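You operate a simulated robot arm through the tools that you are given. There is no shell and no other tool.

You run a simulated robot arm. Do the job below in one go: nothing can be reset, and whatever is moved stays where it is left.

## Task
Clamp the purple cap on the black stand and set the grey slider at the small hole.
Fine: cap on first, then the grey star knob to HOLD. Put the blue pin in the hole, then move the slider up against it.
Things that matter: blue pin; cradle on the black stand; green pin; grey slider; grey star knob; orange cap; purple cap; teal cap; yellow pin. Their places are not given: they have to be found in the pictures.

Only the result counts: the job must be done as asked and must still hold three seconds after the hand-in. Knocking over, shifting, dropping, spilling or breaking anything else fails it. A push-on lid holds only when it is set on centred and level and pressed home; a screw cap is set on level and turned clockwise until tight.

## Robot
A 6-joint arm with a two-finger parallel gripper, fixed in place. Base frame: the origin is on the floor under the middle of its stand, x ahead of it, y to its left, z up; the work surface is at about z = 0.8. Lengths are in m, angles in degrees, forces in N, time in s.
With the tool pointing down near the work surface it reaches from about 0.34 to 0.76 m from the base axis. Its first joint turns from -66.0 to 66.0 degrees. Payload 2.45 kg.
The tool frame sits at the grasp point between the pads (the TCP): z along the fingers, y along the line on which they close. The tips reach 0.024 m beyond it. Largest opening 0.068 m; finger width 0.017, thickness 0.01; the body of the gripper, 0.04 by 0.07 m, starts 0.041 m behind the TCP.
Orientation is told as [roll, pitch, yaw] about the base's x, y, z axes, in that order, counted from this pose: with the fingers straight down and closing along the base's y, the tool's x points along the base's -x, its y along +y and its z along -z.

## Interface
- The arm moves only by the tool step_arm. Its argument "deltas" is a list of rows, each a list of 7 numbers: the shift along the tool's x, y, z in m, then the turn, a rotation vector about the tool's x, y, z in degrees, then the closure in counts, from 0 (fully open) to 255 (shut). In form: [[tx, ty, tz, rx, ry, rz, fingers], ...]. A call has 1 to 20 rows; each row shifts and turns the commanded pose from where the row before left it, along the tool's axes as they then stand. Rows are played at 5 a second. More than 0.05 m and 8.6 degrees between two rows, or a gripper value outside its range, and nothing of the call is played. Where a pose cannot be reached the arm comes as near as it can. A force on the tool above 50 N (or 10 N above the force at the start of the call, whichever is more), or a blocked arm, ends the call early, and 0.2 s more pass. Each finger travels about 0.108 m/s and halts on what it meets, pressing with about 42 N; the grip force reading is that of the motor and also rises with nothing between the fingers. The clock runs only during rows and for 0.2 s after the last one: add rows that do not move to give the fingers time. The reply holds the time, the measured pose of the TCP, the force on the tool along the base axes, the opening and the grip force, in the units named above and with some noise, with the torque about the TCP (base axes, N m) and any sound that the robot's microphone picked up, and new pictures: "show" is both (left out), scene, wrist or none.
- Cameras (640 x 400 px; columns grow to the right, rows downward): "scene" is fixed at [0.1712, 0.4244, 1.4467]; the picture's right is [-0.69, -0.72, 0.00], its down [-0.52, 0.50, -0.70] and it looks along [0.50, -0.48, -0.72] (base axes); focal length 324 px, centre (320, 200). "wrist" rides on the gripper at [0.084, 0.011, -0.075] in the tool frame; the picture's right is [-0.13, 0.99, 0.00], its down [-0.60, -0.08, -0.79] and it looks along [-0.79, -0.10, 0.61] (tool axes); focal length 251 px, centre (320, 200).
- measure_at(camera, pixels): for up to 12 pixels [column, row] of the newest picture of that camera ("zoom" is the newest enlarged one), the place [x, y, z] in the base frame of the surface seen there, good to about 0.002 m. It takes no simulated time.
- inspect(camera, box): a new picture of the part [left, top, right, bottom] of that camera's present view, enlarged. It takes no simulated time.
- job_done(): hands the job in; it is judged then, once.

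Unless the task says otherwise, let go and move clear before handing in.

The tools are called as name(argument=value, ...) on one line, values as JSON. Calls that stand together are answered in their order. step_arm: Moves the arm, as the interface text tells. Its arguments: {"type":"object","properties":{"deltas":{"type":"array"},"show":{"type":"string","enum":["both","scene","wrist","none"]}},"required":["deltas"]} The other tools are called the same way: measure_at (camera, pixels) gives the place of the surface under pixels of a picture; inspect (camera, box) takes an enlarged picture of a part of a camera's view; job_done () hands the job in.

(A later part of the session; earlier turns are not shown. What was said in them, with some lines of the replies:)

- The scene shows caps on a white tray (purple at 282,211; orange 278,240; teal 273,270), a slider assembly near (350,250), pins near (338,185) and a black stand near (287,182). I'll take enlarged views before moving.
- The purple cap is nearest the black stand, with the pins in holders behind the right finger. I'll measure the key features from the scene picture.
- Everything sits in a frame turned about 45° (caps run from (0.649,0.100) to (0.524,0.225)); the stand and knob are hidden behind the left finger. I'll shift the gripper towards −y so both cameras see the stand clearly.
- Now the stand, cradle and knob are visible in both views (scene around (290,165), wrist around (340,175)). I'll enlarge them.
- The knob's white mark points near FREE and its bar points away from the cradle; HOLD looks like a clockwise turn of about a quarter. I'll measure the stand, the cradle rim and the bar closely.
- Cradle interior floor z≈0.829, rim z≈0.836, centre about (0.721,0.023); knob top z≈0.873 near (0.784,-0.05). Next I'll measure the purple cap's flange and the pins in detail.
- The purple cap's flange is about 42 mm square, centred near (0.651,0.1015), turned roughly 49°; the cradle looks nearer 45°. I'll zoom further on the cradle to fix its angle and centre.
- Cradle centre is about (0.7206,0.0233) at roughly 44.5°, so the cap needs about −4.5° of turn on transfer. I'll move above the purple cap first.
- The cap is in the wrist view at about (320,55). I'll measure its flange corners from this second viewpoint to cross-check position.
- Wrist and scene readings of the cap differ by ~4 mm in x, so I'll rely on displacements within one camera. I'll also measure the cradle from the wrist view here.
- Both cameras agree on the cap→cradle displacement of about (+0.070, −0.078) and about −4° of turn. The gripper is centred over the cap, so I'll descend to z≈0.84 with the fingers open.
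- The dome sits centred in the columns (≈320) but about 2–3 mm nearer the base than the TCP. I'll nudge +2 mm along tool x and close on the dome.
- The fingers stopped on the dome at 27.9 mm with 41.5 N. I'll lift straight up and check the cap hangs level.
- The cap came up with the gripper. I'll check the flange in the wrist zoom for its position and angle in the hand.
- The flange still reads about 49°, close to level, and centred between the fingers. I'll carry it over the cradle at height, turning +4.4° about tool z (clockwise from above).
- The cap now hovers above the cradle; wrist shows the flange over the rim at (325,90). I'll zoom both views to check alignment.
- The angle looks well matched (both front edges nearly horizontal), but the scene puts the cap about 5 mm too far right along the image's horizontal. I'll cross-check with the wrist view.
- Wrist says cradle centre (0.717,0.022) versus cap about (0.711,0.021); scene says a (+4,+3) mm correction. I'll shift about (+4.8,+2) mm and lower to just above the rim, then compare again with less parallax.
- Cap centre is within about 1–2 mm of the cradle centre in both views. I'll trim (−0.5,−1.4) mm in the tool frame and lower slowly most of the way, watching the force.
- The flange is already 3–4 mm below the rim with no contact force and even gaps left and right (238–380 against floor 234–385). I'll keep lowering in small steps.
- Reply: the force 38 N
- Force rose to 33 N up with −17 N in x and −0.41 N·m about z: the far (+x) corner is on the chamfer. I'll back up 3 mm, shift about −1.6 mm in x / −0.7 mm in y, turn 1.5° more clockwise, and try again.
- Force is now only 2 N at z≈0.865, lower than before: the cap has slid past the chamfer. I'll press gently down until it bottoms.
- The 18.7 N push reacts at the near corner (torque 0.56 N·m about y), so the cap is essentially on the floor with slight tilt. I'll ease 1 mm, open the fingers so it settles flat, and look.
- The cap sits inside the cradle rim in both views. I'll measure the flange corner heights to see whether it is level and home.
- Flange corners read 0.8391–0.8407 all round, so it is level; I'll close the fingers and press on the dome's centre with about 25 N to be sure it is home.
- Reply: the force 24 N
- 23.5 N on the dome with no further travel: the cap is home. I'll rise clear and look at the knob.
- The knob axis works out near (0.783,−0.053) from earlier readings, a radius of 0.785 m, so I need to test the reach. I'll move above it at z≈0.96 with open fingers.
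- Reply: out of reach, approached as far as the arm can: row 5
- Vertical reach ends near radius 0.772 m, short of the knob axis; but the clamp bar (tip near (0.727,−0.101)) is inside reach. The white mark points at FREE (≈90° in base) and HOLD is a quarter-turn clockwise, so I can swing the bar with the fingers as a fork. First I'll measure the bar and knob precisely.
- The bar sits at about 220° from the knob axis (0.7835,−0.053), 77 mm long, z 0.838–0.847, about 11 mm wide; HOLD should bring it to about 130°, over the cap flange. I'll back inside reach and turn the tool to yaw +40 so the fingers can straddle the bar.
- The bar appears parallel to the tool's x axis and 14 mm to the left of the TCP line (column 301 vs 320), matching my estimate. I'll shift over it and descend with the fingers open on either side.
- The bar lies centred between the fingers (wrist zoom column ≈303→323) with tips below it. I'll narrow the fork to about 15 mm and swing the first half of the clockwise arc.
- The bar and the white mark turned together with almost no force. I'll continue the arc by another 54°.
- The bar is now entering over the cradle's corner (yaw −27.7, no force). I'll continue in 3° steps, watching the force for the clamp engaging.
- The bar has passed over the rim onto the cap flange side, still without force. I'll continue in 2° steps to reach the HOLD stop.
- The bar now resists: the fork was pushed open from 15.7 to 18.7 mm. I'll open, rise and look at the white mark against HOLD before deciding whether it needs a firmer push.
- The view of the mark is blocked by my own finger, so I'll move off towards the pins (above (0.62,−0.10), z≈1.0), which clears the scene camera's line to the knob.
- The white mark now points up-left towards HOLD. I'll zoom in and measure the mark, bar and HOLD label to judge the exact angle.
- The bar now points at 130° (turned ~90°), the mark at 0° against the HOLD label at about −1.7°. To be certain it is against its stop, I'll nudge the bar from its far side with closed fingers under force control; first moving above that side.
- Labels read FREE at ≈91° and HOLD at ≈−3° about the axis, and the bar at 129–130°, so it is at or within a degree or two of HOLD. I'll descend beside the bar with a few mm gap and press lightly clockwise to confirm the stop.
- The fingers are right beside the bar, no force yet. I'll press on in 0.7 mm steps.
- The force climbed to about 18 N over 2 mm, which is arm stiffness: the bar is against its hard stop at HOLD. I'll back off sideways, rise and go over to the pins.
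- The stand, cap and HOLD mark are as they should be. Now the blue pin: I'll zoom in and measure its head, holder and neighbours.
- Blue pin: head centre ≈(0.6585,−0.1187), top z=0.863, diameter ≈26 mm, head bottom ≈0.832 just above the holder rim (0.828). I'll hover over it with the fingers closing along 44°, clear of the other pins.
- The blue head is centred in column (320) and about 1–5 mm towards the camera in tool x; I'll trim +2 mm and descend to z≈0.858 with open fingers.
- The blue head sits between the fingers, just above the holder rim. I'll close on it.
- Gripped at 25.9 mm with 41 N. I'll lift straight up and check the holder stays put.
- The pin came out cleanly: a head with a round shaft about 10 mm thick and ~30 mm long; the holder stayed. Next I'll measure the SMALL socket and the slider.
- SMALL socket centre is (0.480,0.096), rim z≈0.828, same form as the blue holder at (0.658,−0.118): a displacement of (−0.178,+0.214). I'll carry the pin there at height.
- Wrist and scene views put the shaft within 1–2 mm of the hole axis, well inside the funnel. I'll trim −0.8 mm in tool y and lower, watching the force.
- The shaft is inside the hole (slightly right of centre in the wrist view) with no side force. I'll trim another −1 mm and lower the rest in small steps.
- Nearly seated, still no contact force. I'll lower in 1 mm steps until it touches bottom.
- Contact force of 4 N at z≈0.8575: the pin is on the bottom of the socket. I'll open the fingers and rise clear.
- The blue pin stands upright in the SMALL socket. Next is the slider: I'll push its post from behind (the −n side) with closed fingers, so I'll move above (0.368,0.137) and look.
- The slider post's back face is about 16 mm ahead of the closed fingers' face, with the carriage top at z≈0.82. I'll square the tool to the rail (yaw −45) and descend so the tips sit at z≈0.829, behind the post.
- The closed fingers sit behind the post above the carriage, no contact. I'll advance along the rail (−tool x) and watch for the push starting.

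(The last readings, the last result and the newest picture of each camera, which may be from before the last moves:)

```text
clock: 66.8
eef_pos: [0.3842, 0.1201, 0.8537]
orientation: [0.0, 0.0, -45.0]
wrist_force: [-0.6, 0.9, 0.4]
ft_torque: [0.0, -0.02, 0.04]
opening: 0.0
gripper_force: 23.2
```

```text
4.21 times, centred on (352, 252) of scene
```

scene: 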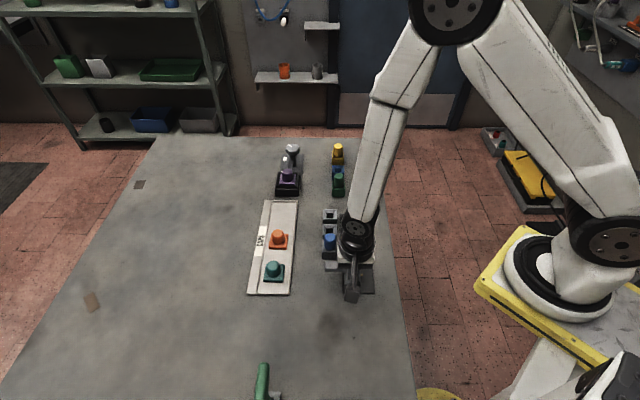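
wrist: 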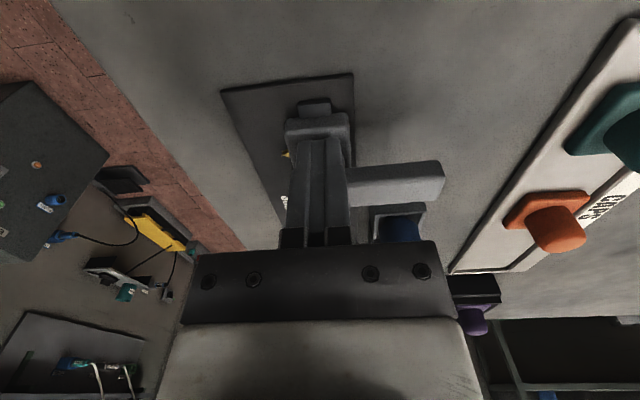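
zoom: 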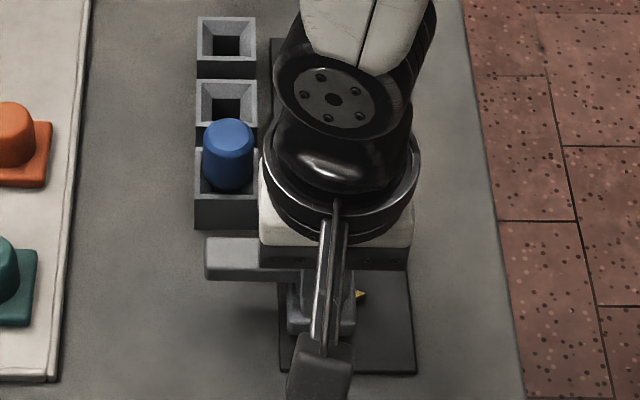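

The slider is moving with only about 1 N of friction; about 45 mm remain to the pin. I'll push on 32 mm.

step_arm(deltas=[[-0.004, 0, 0, 0, 0, 0, 255], [-0.004, 0, 0, 0, 0, 0, 255], [-0.004, 0, 0, 0, 0, 0, 255], [-0.004, 0, 0, 0, 0, 0, 255], [-0.004, 0, 0, 0, 0, 0, 255], [-0.004, 0, 0, 0, 0, 0, 255], [-0.004, 0, 0, 0, 0, 0, 255], [-0.004, 0, 0, 0, 0, 0, 255], [0, 0, 0, 0, 0, 0, 255]])

inspect(camera="scene", box=[312, 205, 392, 300])

inspect(camera="wrist", box=[260, 60, 480, 240])

```text
clock: 68.8
eef_pos: [0.4077, 0.0992, 0.8552]
orientation: [0.0, 0.1, -44.9]
wrist_force: [-0.6, 1.4, 0.2]
ft_torque: [-0.01, -0.01, -0.01]
opening: 0.0
gripper_force: 23.5
```

scene: 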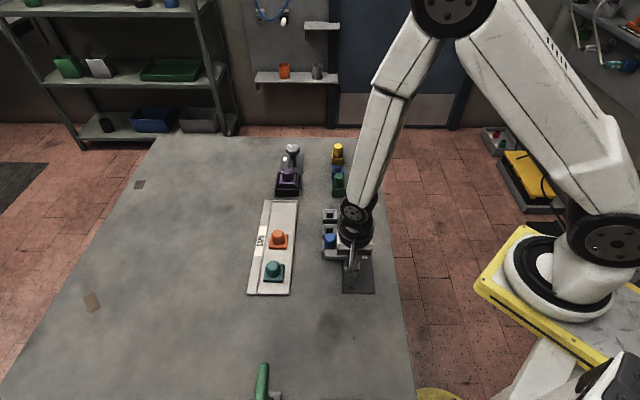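
wrist: 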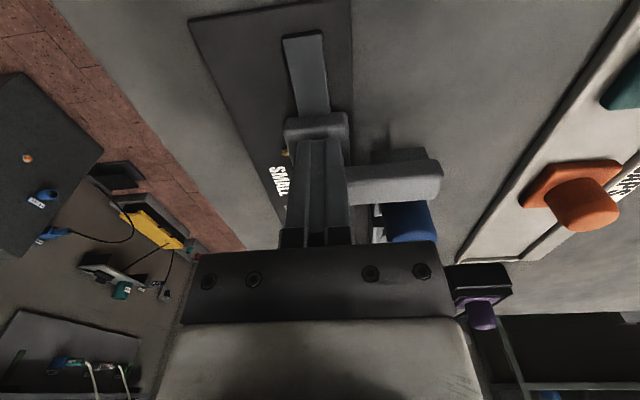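

```text
4.21 times, centred on (352, 252) of scene
```

zoom: 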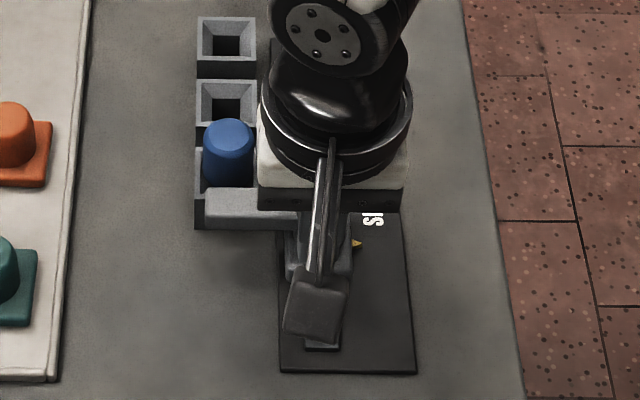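

```text
2.22 times, centred on (370, 150) of wrist
```

zoom: 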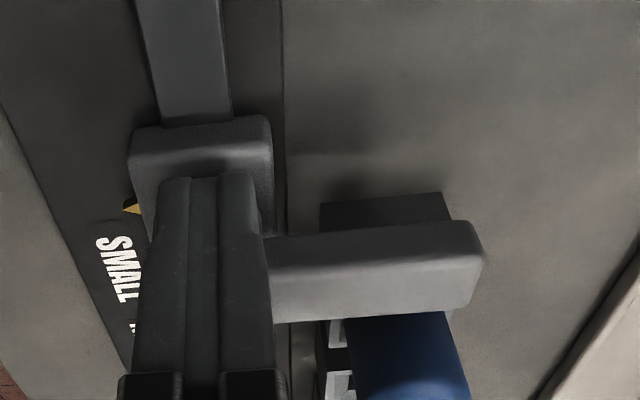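

The arm is now close to the pin (wrist zoom (400,315)). I'll approach in 1.5 mm steps.

step_arm(deltas=[[-0.0015, 0, 0, 0, 0, 0, 255], [-0.0015, 0, 0, 0, 0, 0, 255], [-0.0015, 0, 0, 0, 0, 0, 255], [-0.0015, 0, 0, 0, 0, 0, 255], [0, 0, 0, 0, 0, 0, 255]])

inspect(camera="scene", box=[324, 222, 372, 272])

inspect(camera="wrist", box=[300, 100, 480, 240])

```text
clock: 70.0
eef_pos: [0.4112, 0.0941, 0.855]
orientation: [0.0, 0.0, -45.0]
wrist_force: [-2.1, 1.1, -0.4]
ft_torque: [-0.03, 0.02, 0.01]
opening: 0.0001
gripper_force: 23.4
```

scene: 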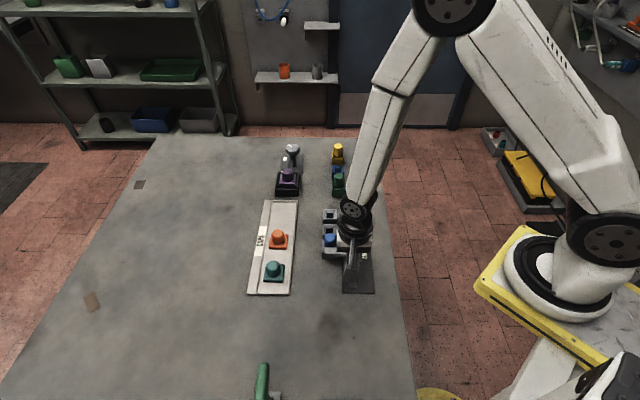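
wrist: 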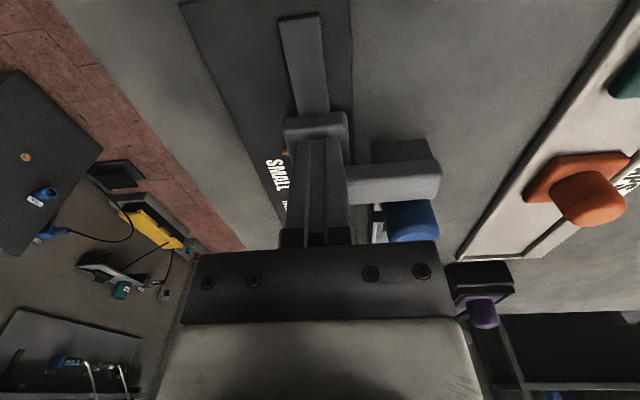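

```text
8.00 times, centred on (348, 247) of scene
```

zoom: 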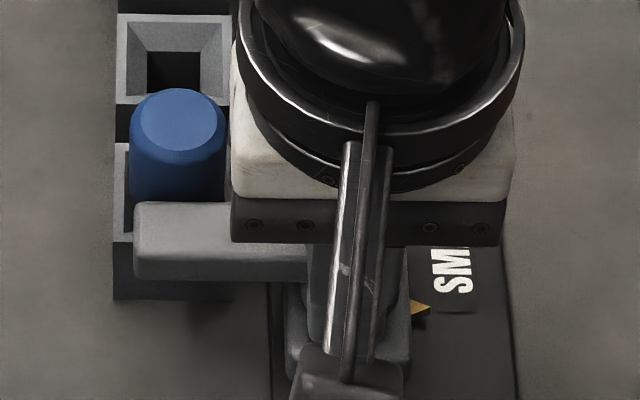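

```text
2.86 times, centred on (390, 170) of wrist
```

zoom: 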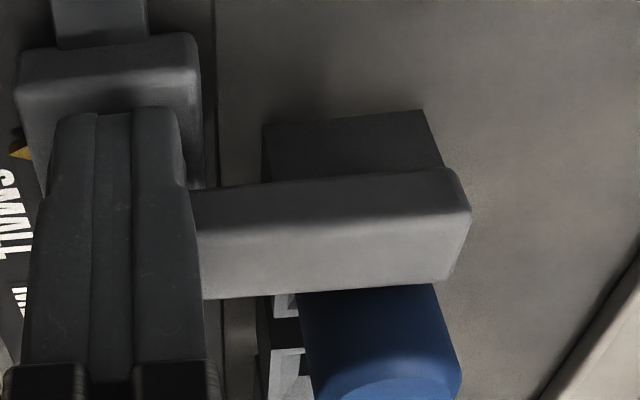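

measure_at(camera="zoom", pixels=[[260, 285], [330, 285], [400, 275], [440, 270], [330, 320], [370, 320], [400, 310], [430, 300], [390, 375], [350, 340], [420, 340], [330, 230]])

inspect(camera="scene", box=[324, 232, 356, 262])

```text
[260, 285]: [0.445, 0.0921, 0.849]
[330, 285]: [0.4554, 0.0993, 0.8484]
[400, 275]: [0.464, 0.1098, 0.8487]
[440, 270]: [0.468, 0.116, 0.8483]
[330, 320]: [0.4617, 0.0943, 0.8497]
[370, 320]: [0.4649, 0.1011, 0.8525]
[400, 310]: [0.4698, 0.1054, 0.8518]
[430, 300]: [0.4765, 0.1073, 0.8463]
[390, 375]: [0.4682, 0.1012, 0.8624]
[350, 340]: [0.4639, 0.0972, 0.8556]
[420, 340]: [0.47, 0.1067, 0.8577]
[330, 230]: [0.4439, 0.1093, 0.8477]
```

```text
13.33 times, centred on (340, 247) of scene
```

zoom: 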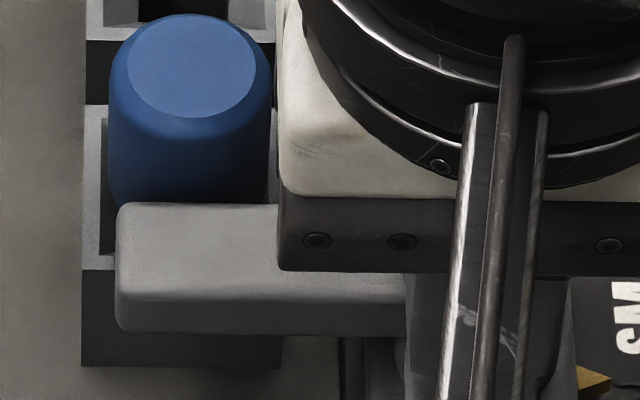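

Wrist readings put the arm's front at n≈0.251 and the pin face at n≈0.257, so about 4–5 mm remain. I'll continue in 1 mm steps.

step_arm(deltas=[[-0.001, 0, 0, 0, 0, 0, 255], [-0.001, 0, 0, 0, 0, 0, 255], [-0.001, 0, 0, 0, 0, 0, 255], [0, 0, 0, 0, 0, 0, 255], [0, 0, 0, 0, 0, 0, 255]])

inspect(camera="scene", box=[324, 232, 356, 262])

inspect(camera="wrist", box=[340, 150, 460, 240])

```text
clock: 71.2
eef_pos: [0.4133, 0.0913, 0.8542]
orientation: [0.0, -0.1, -45.0]
wrist_force: [-0.2, 1.8, 0.2]
ft_torque: [-0.01, 0.04, 0.05]
opening: 0.0
gripper_force: 23.7
```

scene: 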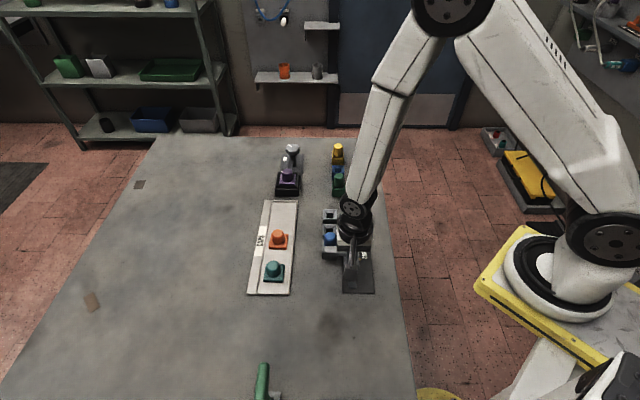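
wrist: 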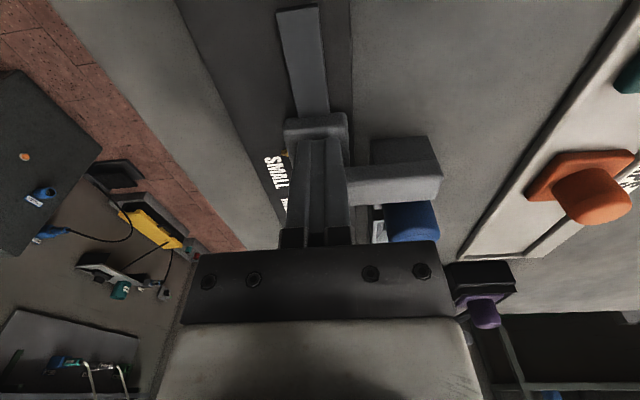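

```text
13.33 times, centred on (340, 247) of scene
```

zoom: 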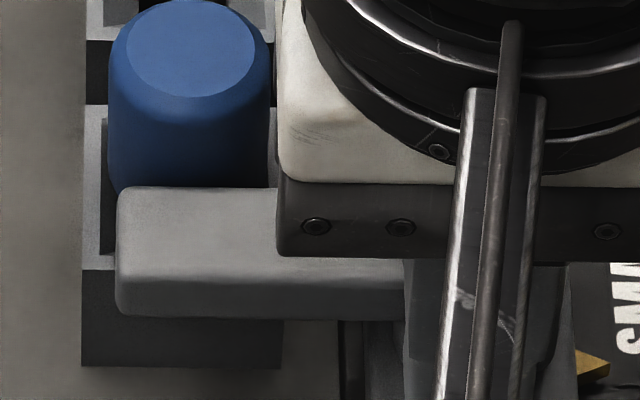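

```text
4.44 times, centred on (400, 195) of wrist
```

zoom: 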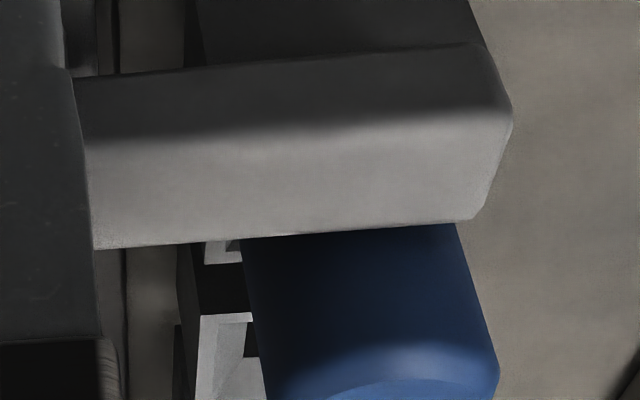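

The pin's head moved back with the last 3 mm (top centre row 66→48 in the same zoom), so the arm is touching it and taking up its play in the hole. I'll check whether it has tilted.

inspect(camera="scene", box=[324, 226, 356, 256])

```text
13.33 times, centred on (340, 241) of scene
```

zoom: 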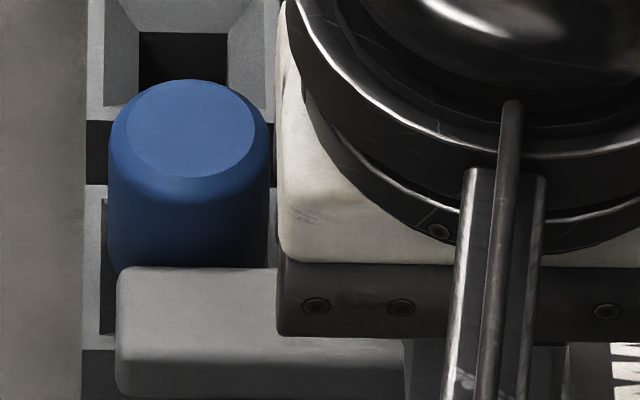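

measure_at(camera="zoom", pixels=[[191, 90], [191, 110], [191, 130], [191, 150], [191, 170], [135, 130], [248, 130], [191, 215], [191, 255], [191, 272], [191, 300], [112, 180]])

```text
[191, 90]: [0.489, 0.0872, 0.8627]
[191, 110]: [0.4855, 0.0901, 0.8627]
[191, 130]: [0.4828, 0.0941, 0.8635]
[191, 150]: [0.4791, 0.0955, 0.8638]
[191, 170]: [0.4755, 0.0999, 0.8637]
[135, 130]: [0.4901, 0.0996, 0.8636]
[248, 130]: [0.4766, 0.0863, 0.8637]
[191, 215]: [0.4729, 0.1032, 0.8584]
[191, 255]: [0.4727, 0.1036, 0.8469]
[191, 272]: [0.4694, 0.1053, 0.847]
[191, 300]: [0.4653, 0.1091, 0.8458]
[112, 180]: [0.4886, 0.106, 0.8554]
```

The top stays level and its near side vertical, so the pin simply slid a few mm upright in its hole. I'll press on in half-millimetre steps until it stops against the hole wall.

step_arm(deltas=[[-0.0005, 0, 0, 0, 0, 0, 255], [-0.0005, 0, 0, 0, 0, 0, 255], [0, 0, 0, 0, 0, 0, 255]], show="none")

```text
clock: 72.0
eef_pos: [0.4147, 0.0924, 0.8543]
orientation: [-0.1, 0.0, -45.0]
wrist_force: [-8.3, 10.2, 7.8]
ft_torque: [-0.14, -0.08, -0.06]
opening: 0.0
gripper_force: 23.5
```

The force jumped to 13 N along the rail within 1 mm: the slider is now firmly against the pin. I'll back the fingers straight off and rise clear.

step_arm(deltas=[[0.001, 0, 0, 0, 0, 0, 255], [0.004, 0, 0, 0, 0, 0, 255], [0.008, 0, 0, 0, 0, 0, 255], [0.008, 0, 0, 0, 0, 0, 255], [0, 0, -0.02, 0, 0, 0, 255], [0, 0, -0.03, 0, 0, 0, 255], [0, 0, -0.04, 0, 0, 0, 255], [0, -0.02, -0.04, 0, 0, 0, 255], [0.0, -0.04, -0.02, 0, 0, 0, 255], [0, -0.04, -0.02, 0, 0, 0, 255], [0, -0.04, 0, 0, 0, 0, 255], [0, 0, 0, 0, 0, 0, 255]])

inspect(camera="scene", box=[312, 205, 392, 300])

inspect(camera="scene", box=[264, 138, 320, 194])

inspect(camera="scene", box=[322, 225, 370, 270])

```text
clock: 74.6
eef_pos: [0.3503, 0.0148, 1.0329]
orientation: [-0.1, 0.0, -45.0]
wrist_force: [0.5, -0.7, -0.1]
ft_torque: [0.0, 0.01, -0.02]
opening: 0.0
gripper_force: 24.0
out of reach, approached as far as the arm can: row 10, 11
```

scene: 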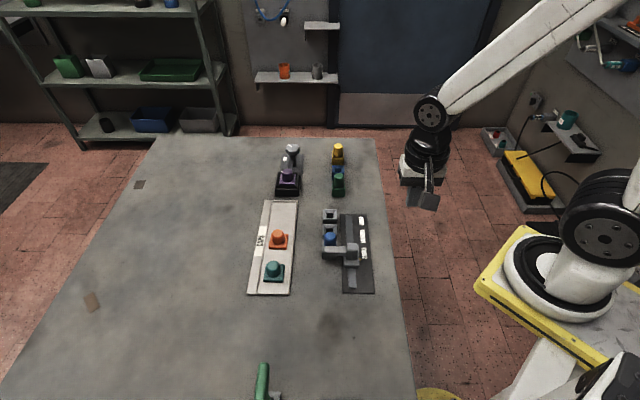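
wrist: 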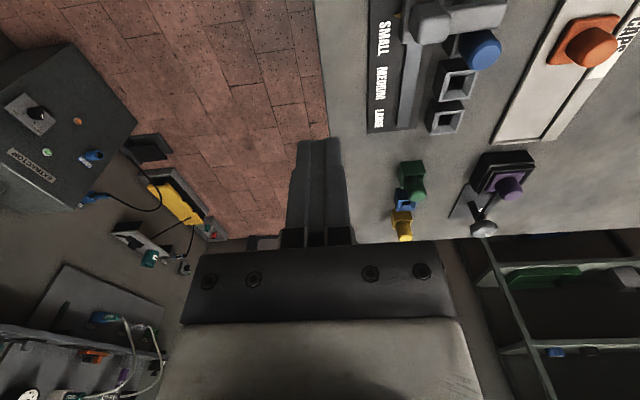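

```text
4.21 times, centred on (352, 252) of scene
```

zoom: 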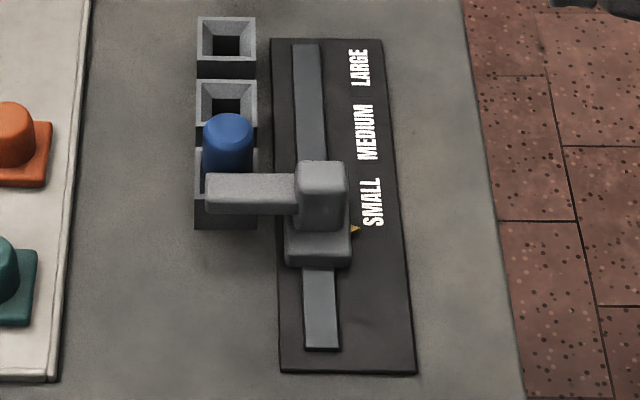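

```text
7.14 times, centred on (292, 166) of scene
```

zoom: 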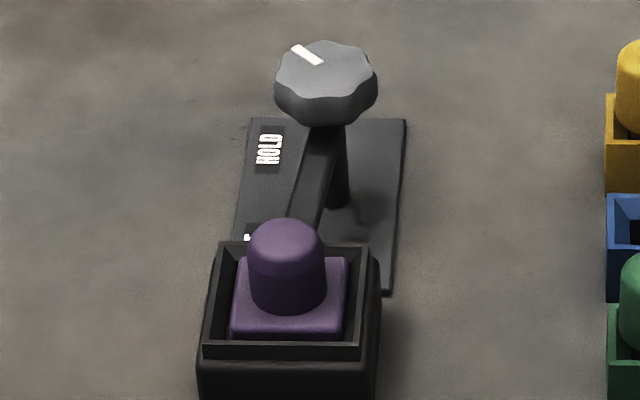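

```text
8.89 times, centred on (346, 248) of scene
```

zoom: 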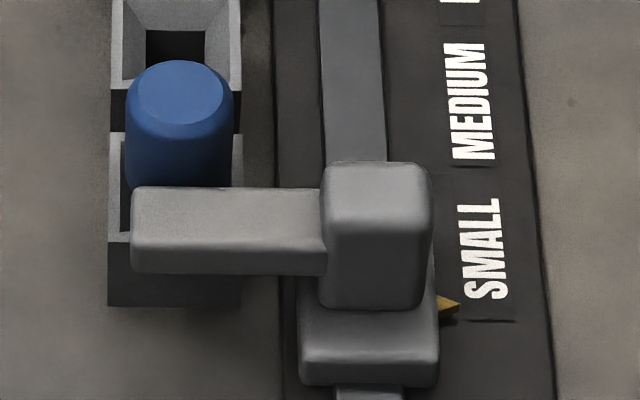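

The slider arm rests against the blue pin and its yellow pointer is at the SMALL label; the cap, bar and HOLD mark are unchanged. I'll measure that the pin is level and the gap closed.

measure_at(camera="zoom", pixels=[[178, 68], [178, 90], [178, 118], [135, 92], [218, 92], [178, 150], [178, 178], [178, 184], [178, 192], [178, 215], [240, 205], [450, 305]])

inspect(camera="wrist", box=[360, 0, 560, 130])

```text
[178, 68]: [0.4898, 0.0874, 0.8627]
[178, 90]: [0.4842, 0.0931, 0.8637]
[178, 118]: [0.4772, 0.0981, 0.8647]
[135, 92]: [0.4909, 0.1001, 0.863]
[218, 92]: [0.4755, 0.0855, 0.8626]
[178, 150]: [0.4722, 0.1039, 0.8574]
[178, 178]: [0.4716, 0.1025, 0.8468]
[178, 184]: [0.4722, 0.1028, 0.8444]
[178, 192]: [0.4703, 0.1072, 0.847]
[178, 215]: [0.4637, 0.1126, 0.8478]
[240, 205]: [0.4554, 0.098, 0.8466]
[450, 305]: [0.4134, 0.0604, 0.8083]
```

```text
3.08 times, centred on (460, 65) of wrist
```

zoom: 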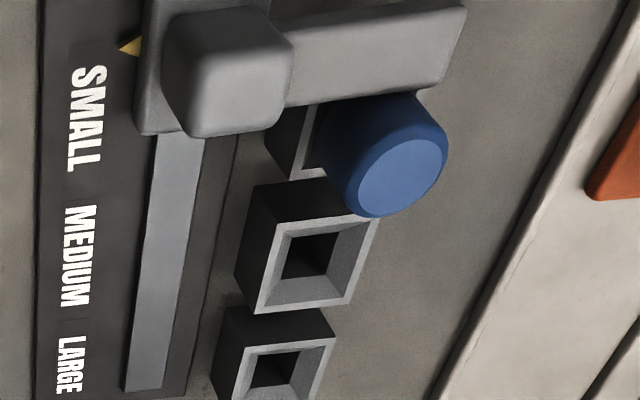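

The pin is upright (top z 0.863–0.865), touching the arm within the measuring error, and everything else stands where it was. I'll wait about three seconds and check nothing drifts.

step_arm(deltas=[[0, 0, 0, 0, 0, 0, 255], [0, 0, 0, 0, 0, 0, 255], [0, 0, 0, 0, 0, 0, 255], [0, 0, 0, 0, 0, 0, 255], [0, 0, 0, 0, 0, 0, 255], [0, 0, 0, 0, 0, 0, 255], [0, 0, 0, 0, 0, 0, 255], [0, 0, 0, 0, 0, 0, 255], [0, 0, 0, 0, 0, 0, 255], [0, 0, 0, 0, 0, 0, 255], [0, 0, 0, 0, 0, 0, 255], [0, 0, 0, 0, 0, 0, 255], [0, 0, 0, 0, 0, 0, 255], [0, 0, 0, 0, 0, 0, 255], [0, 0, 0, 0, 0, 0, 255]], show="scene")

inspect(camera="scene", box=[322, 225, 370, 270])

inspect(camera="scene", box=[240, 135, 400, 300])

```text
clock: 77.8
eef_pos: [0.3499, 0.0142, 1.0321]
orientation: [-0.1, 0.2, -45.0]
wrist_force: [0.1, -0.4, -0.5]
ft_torque: [-0.04, -0.03, 0.0]
opening: 0.0
gripper_force: 23.4
```

scene: 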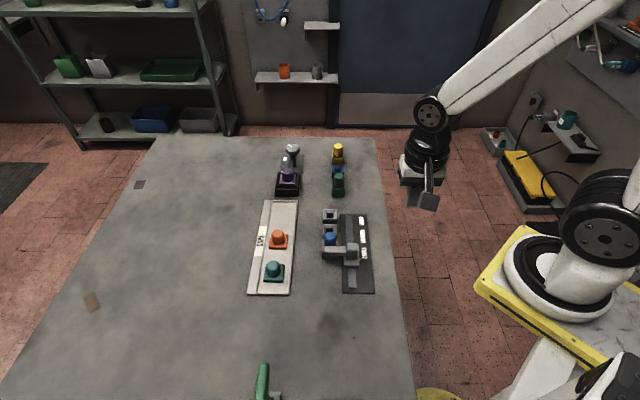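

```text
8.89 times, centred on (346, 248) of scene
```

zoom: 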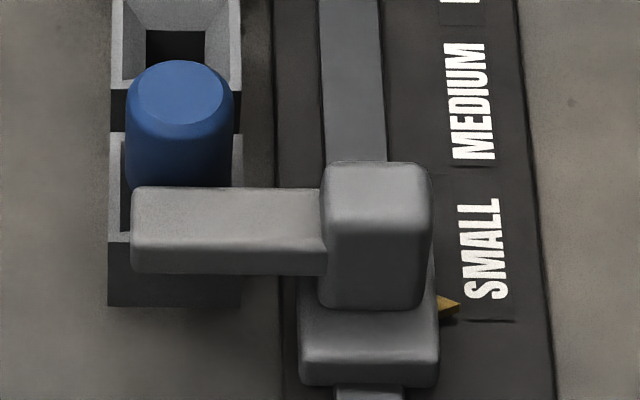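

```text
2.42 times, centred on (320, 218) of scene
```

zoom: 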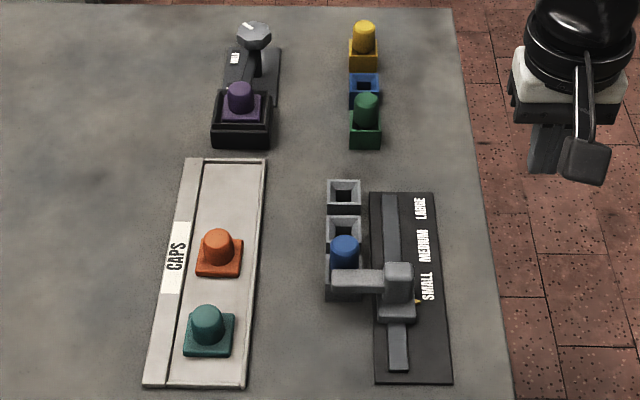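

After three seconds nothing has moved: the slider arm still touches the blue pin at SMALL, the cap is clamped with the mark at HOLD, and the other caps and pins are undisturbed. The gripper is clear, so I'm handing the job in.

job_done()

```text
The job is handed in.
```

The job is done and handed in. The purple cap is clamped in the black stand's cradle, and the grey slider is set at the SMALL hole against the blue pin. I watched for three seconds before handing in and nothing moved.

- **Cap:** It sits level in the cradle and was pressed home with about 23 N.
- **Star knob:** It is at HOLD. The knob itself was just out of reach, so I turned it by swinging its clamp bar. I then pushed the bar against its end stop, which held at about 18 N.
- **Blue pin:** It stands upright in the hole marked SMALL. It fits loosely, so the slider pushed it 3–4 mm to the hole's far wall.
- **Slider:** It is up against the pin, which stopped it firmly at about 13 N. Its pointer sits at the near edge of the SMALL label rather than the middle, because the arm meets the pin there.

The orange and teal caps and the green and yellow pins were not touched, and the gripper is clear.
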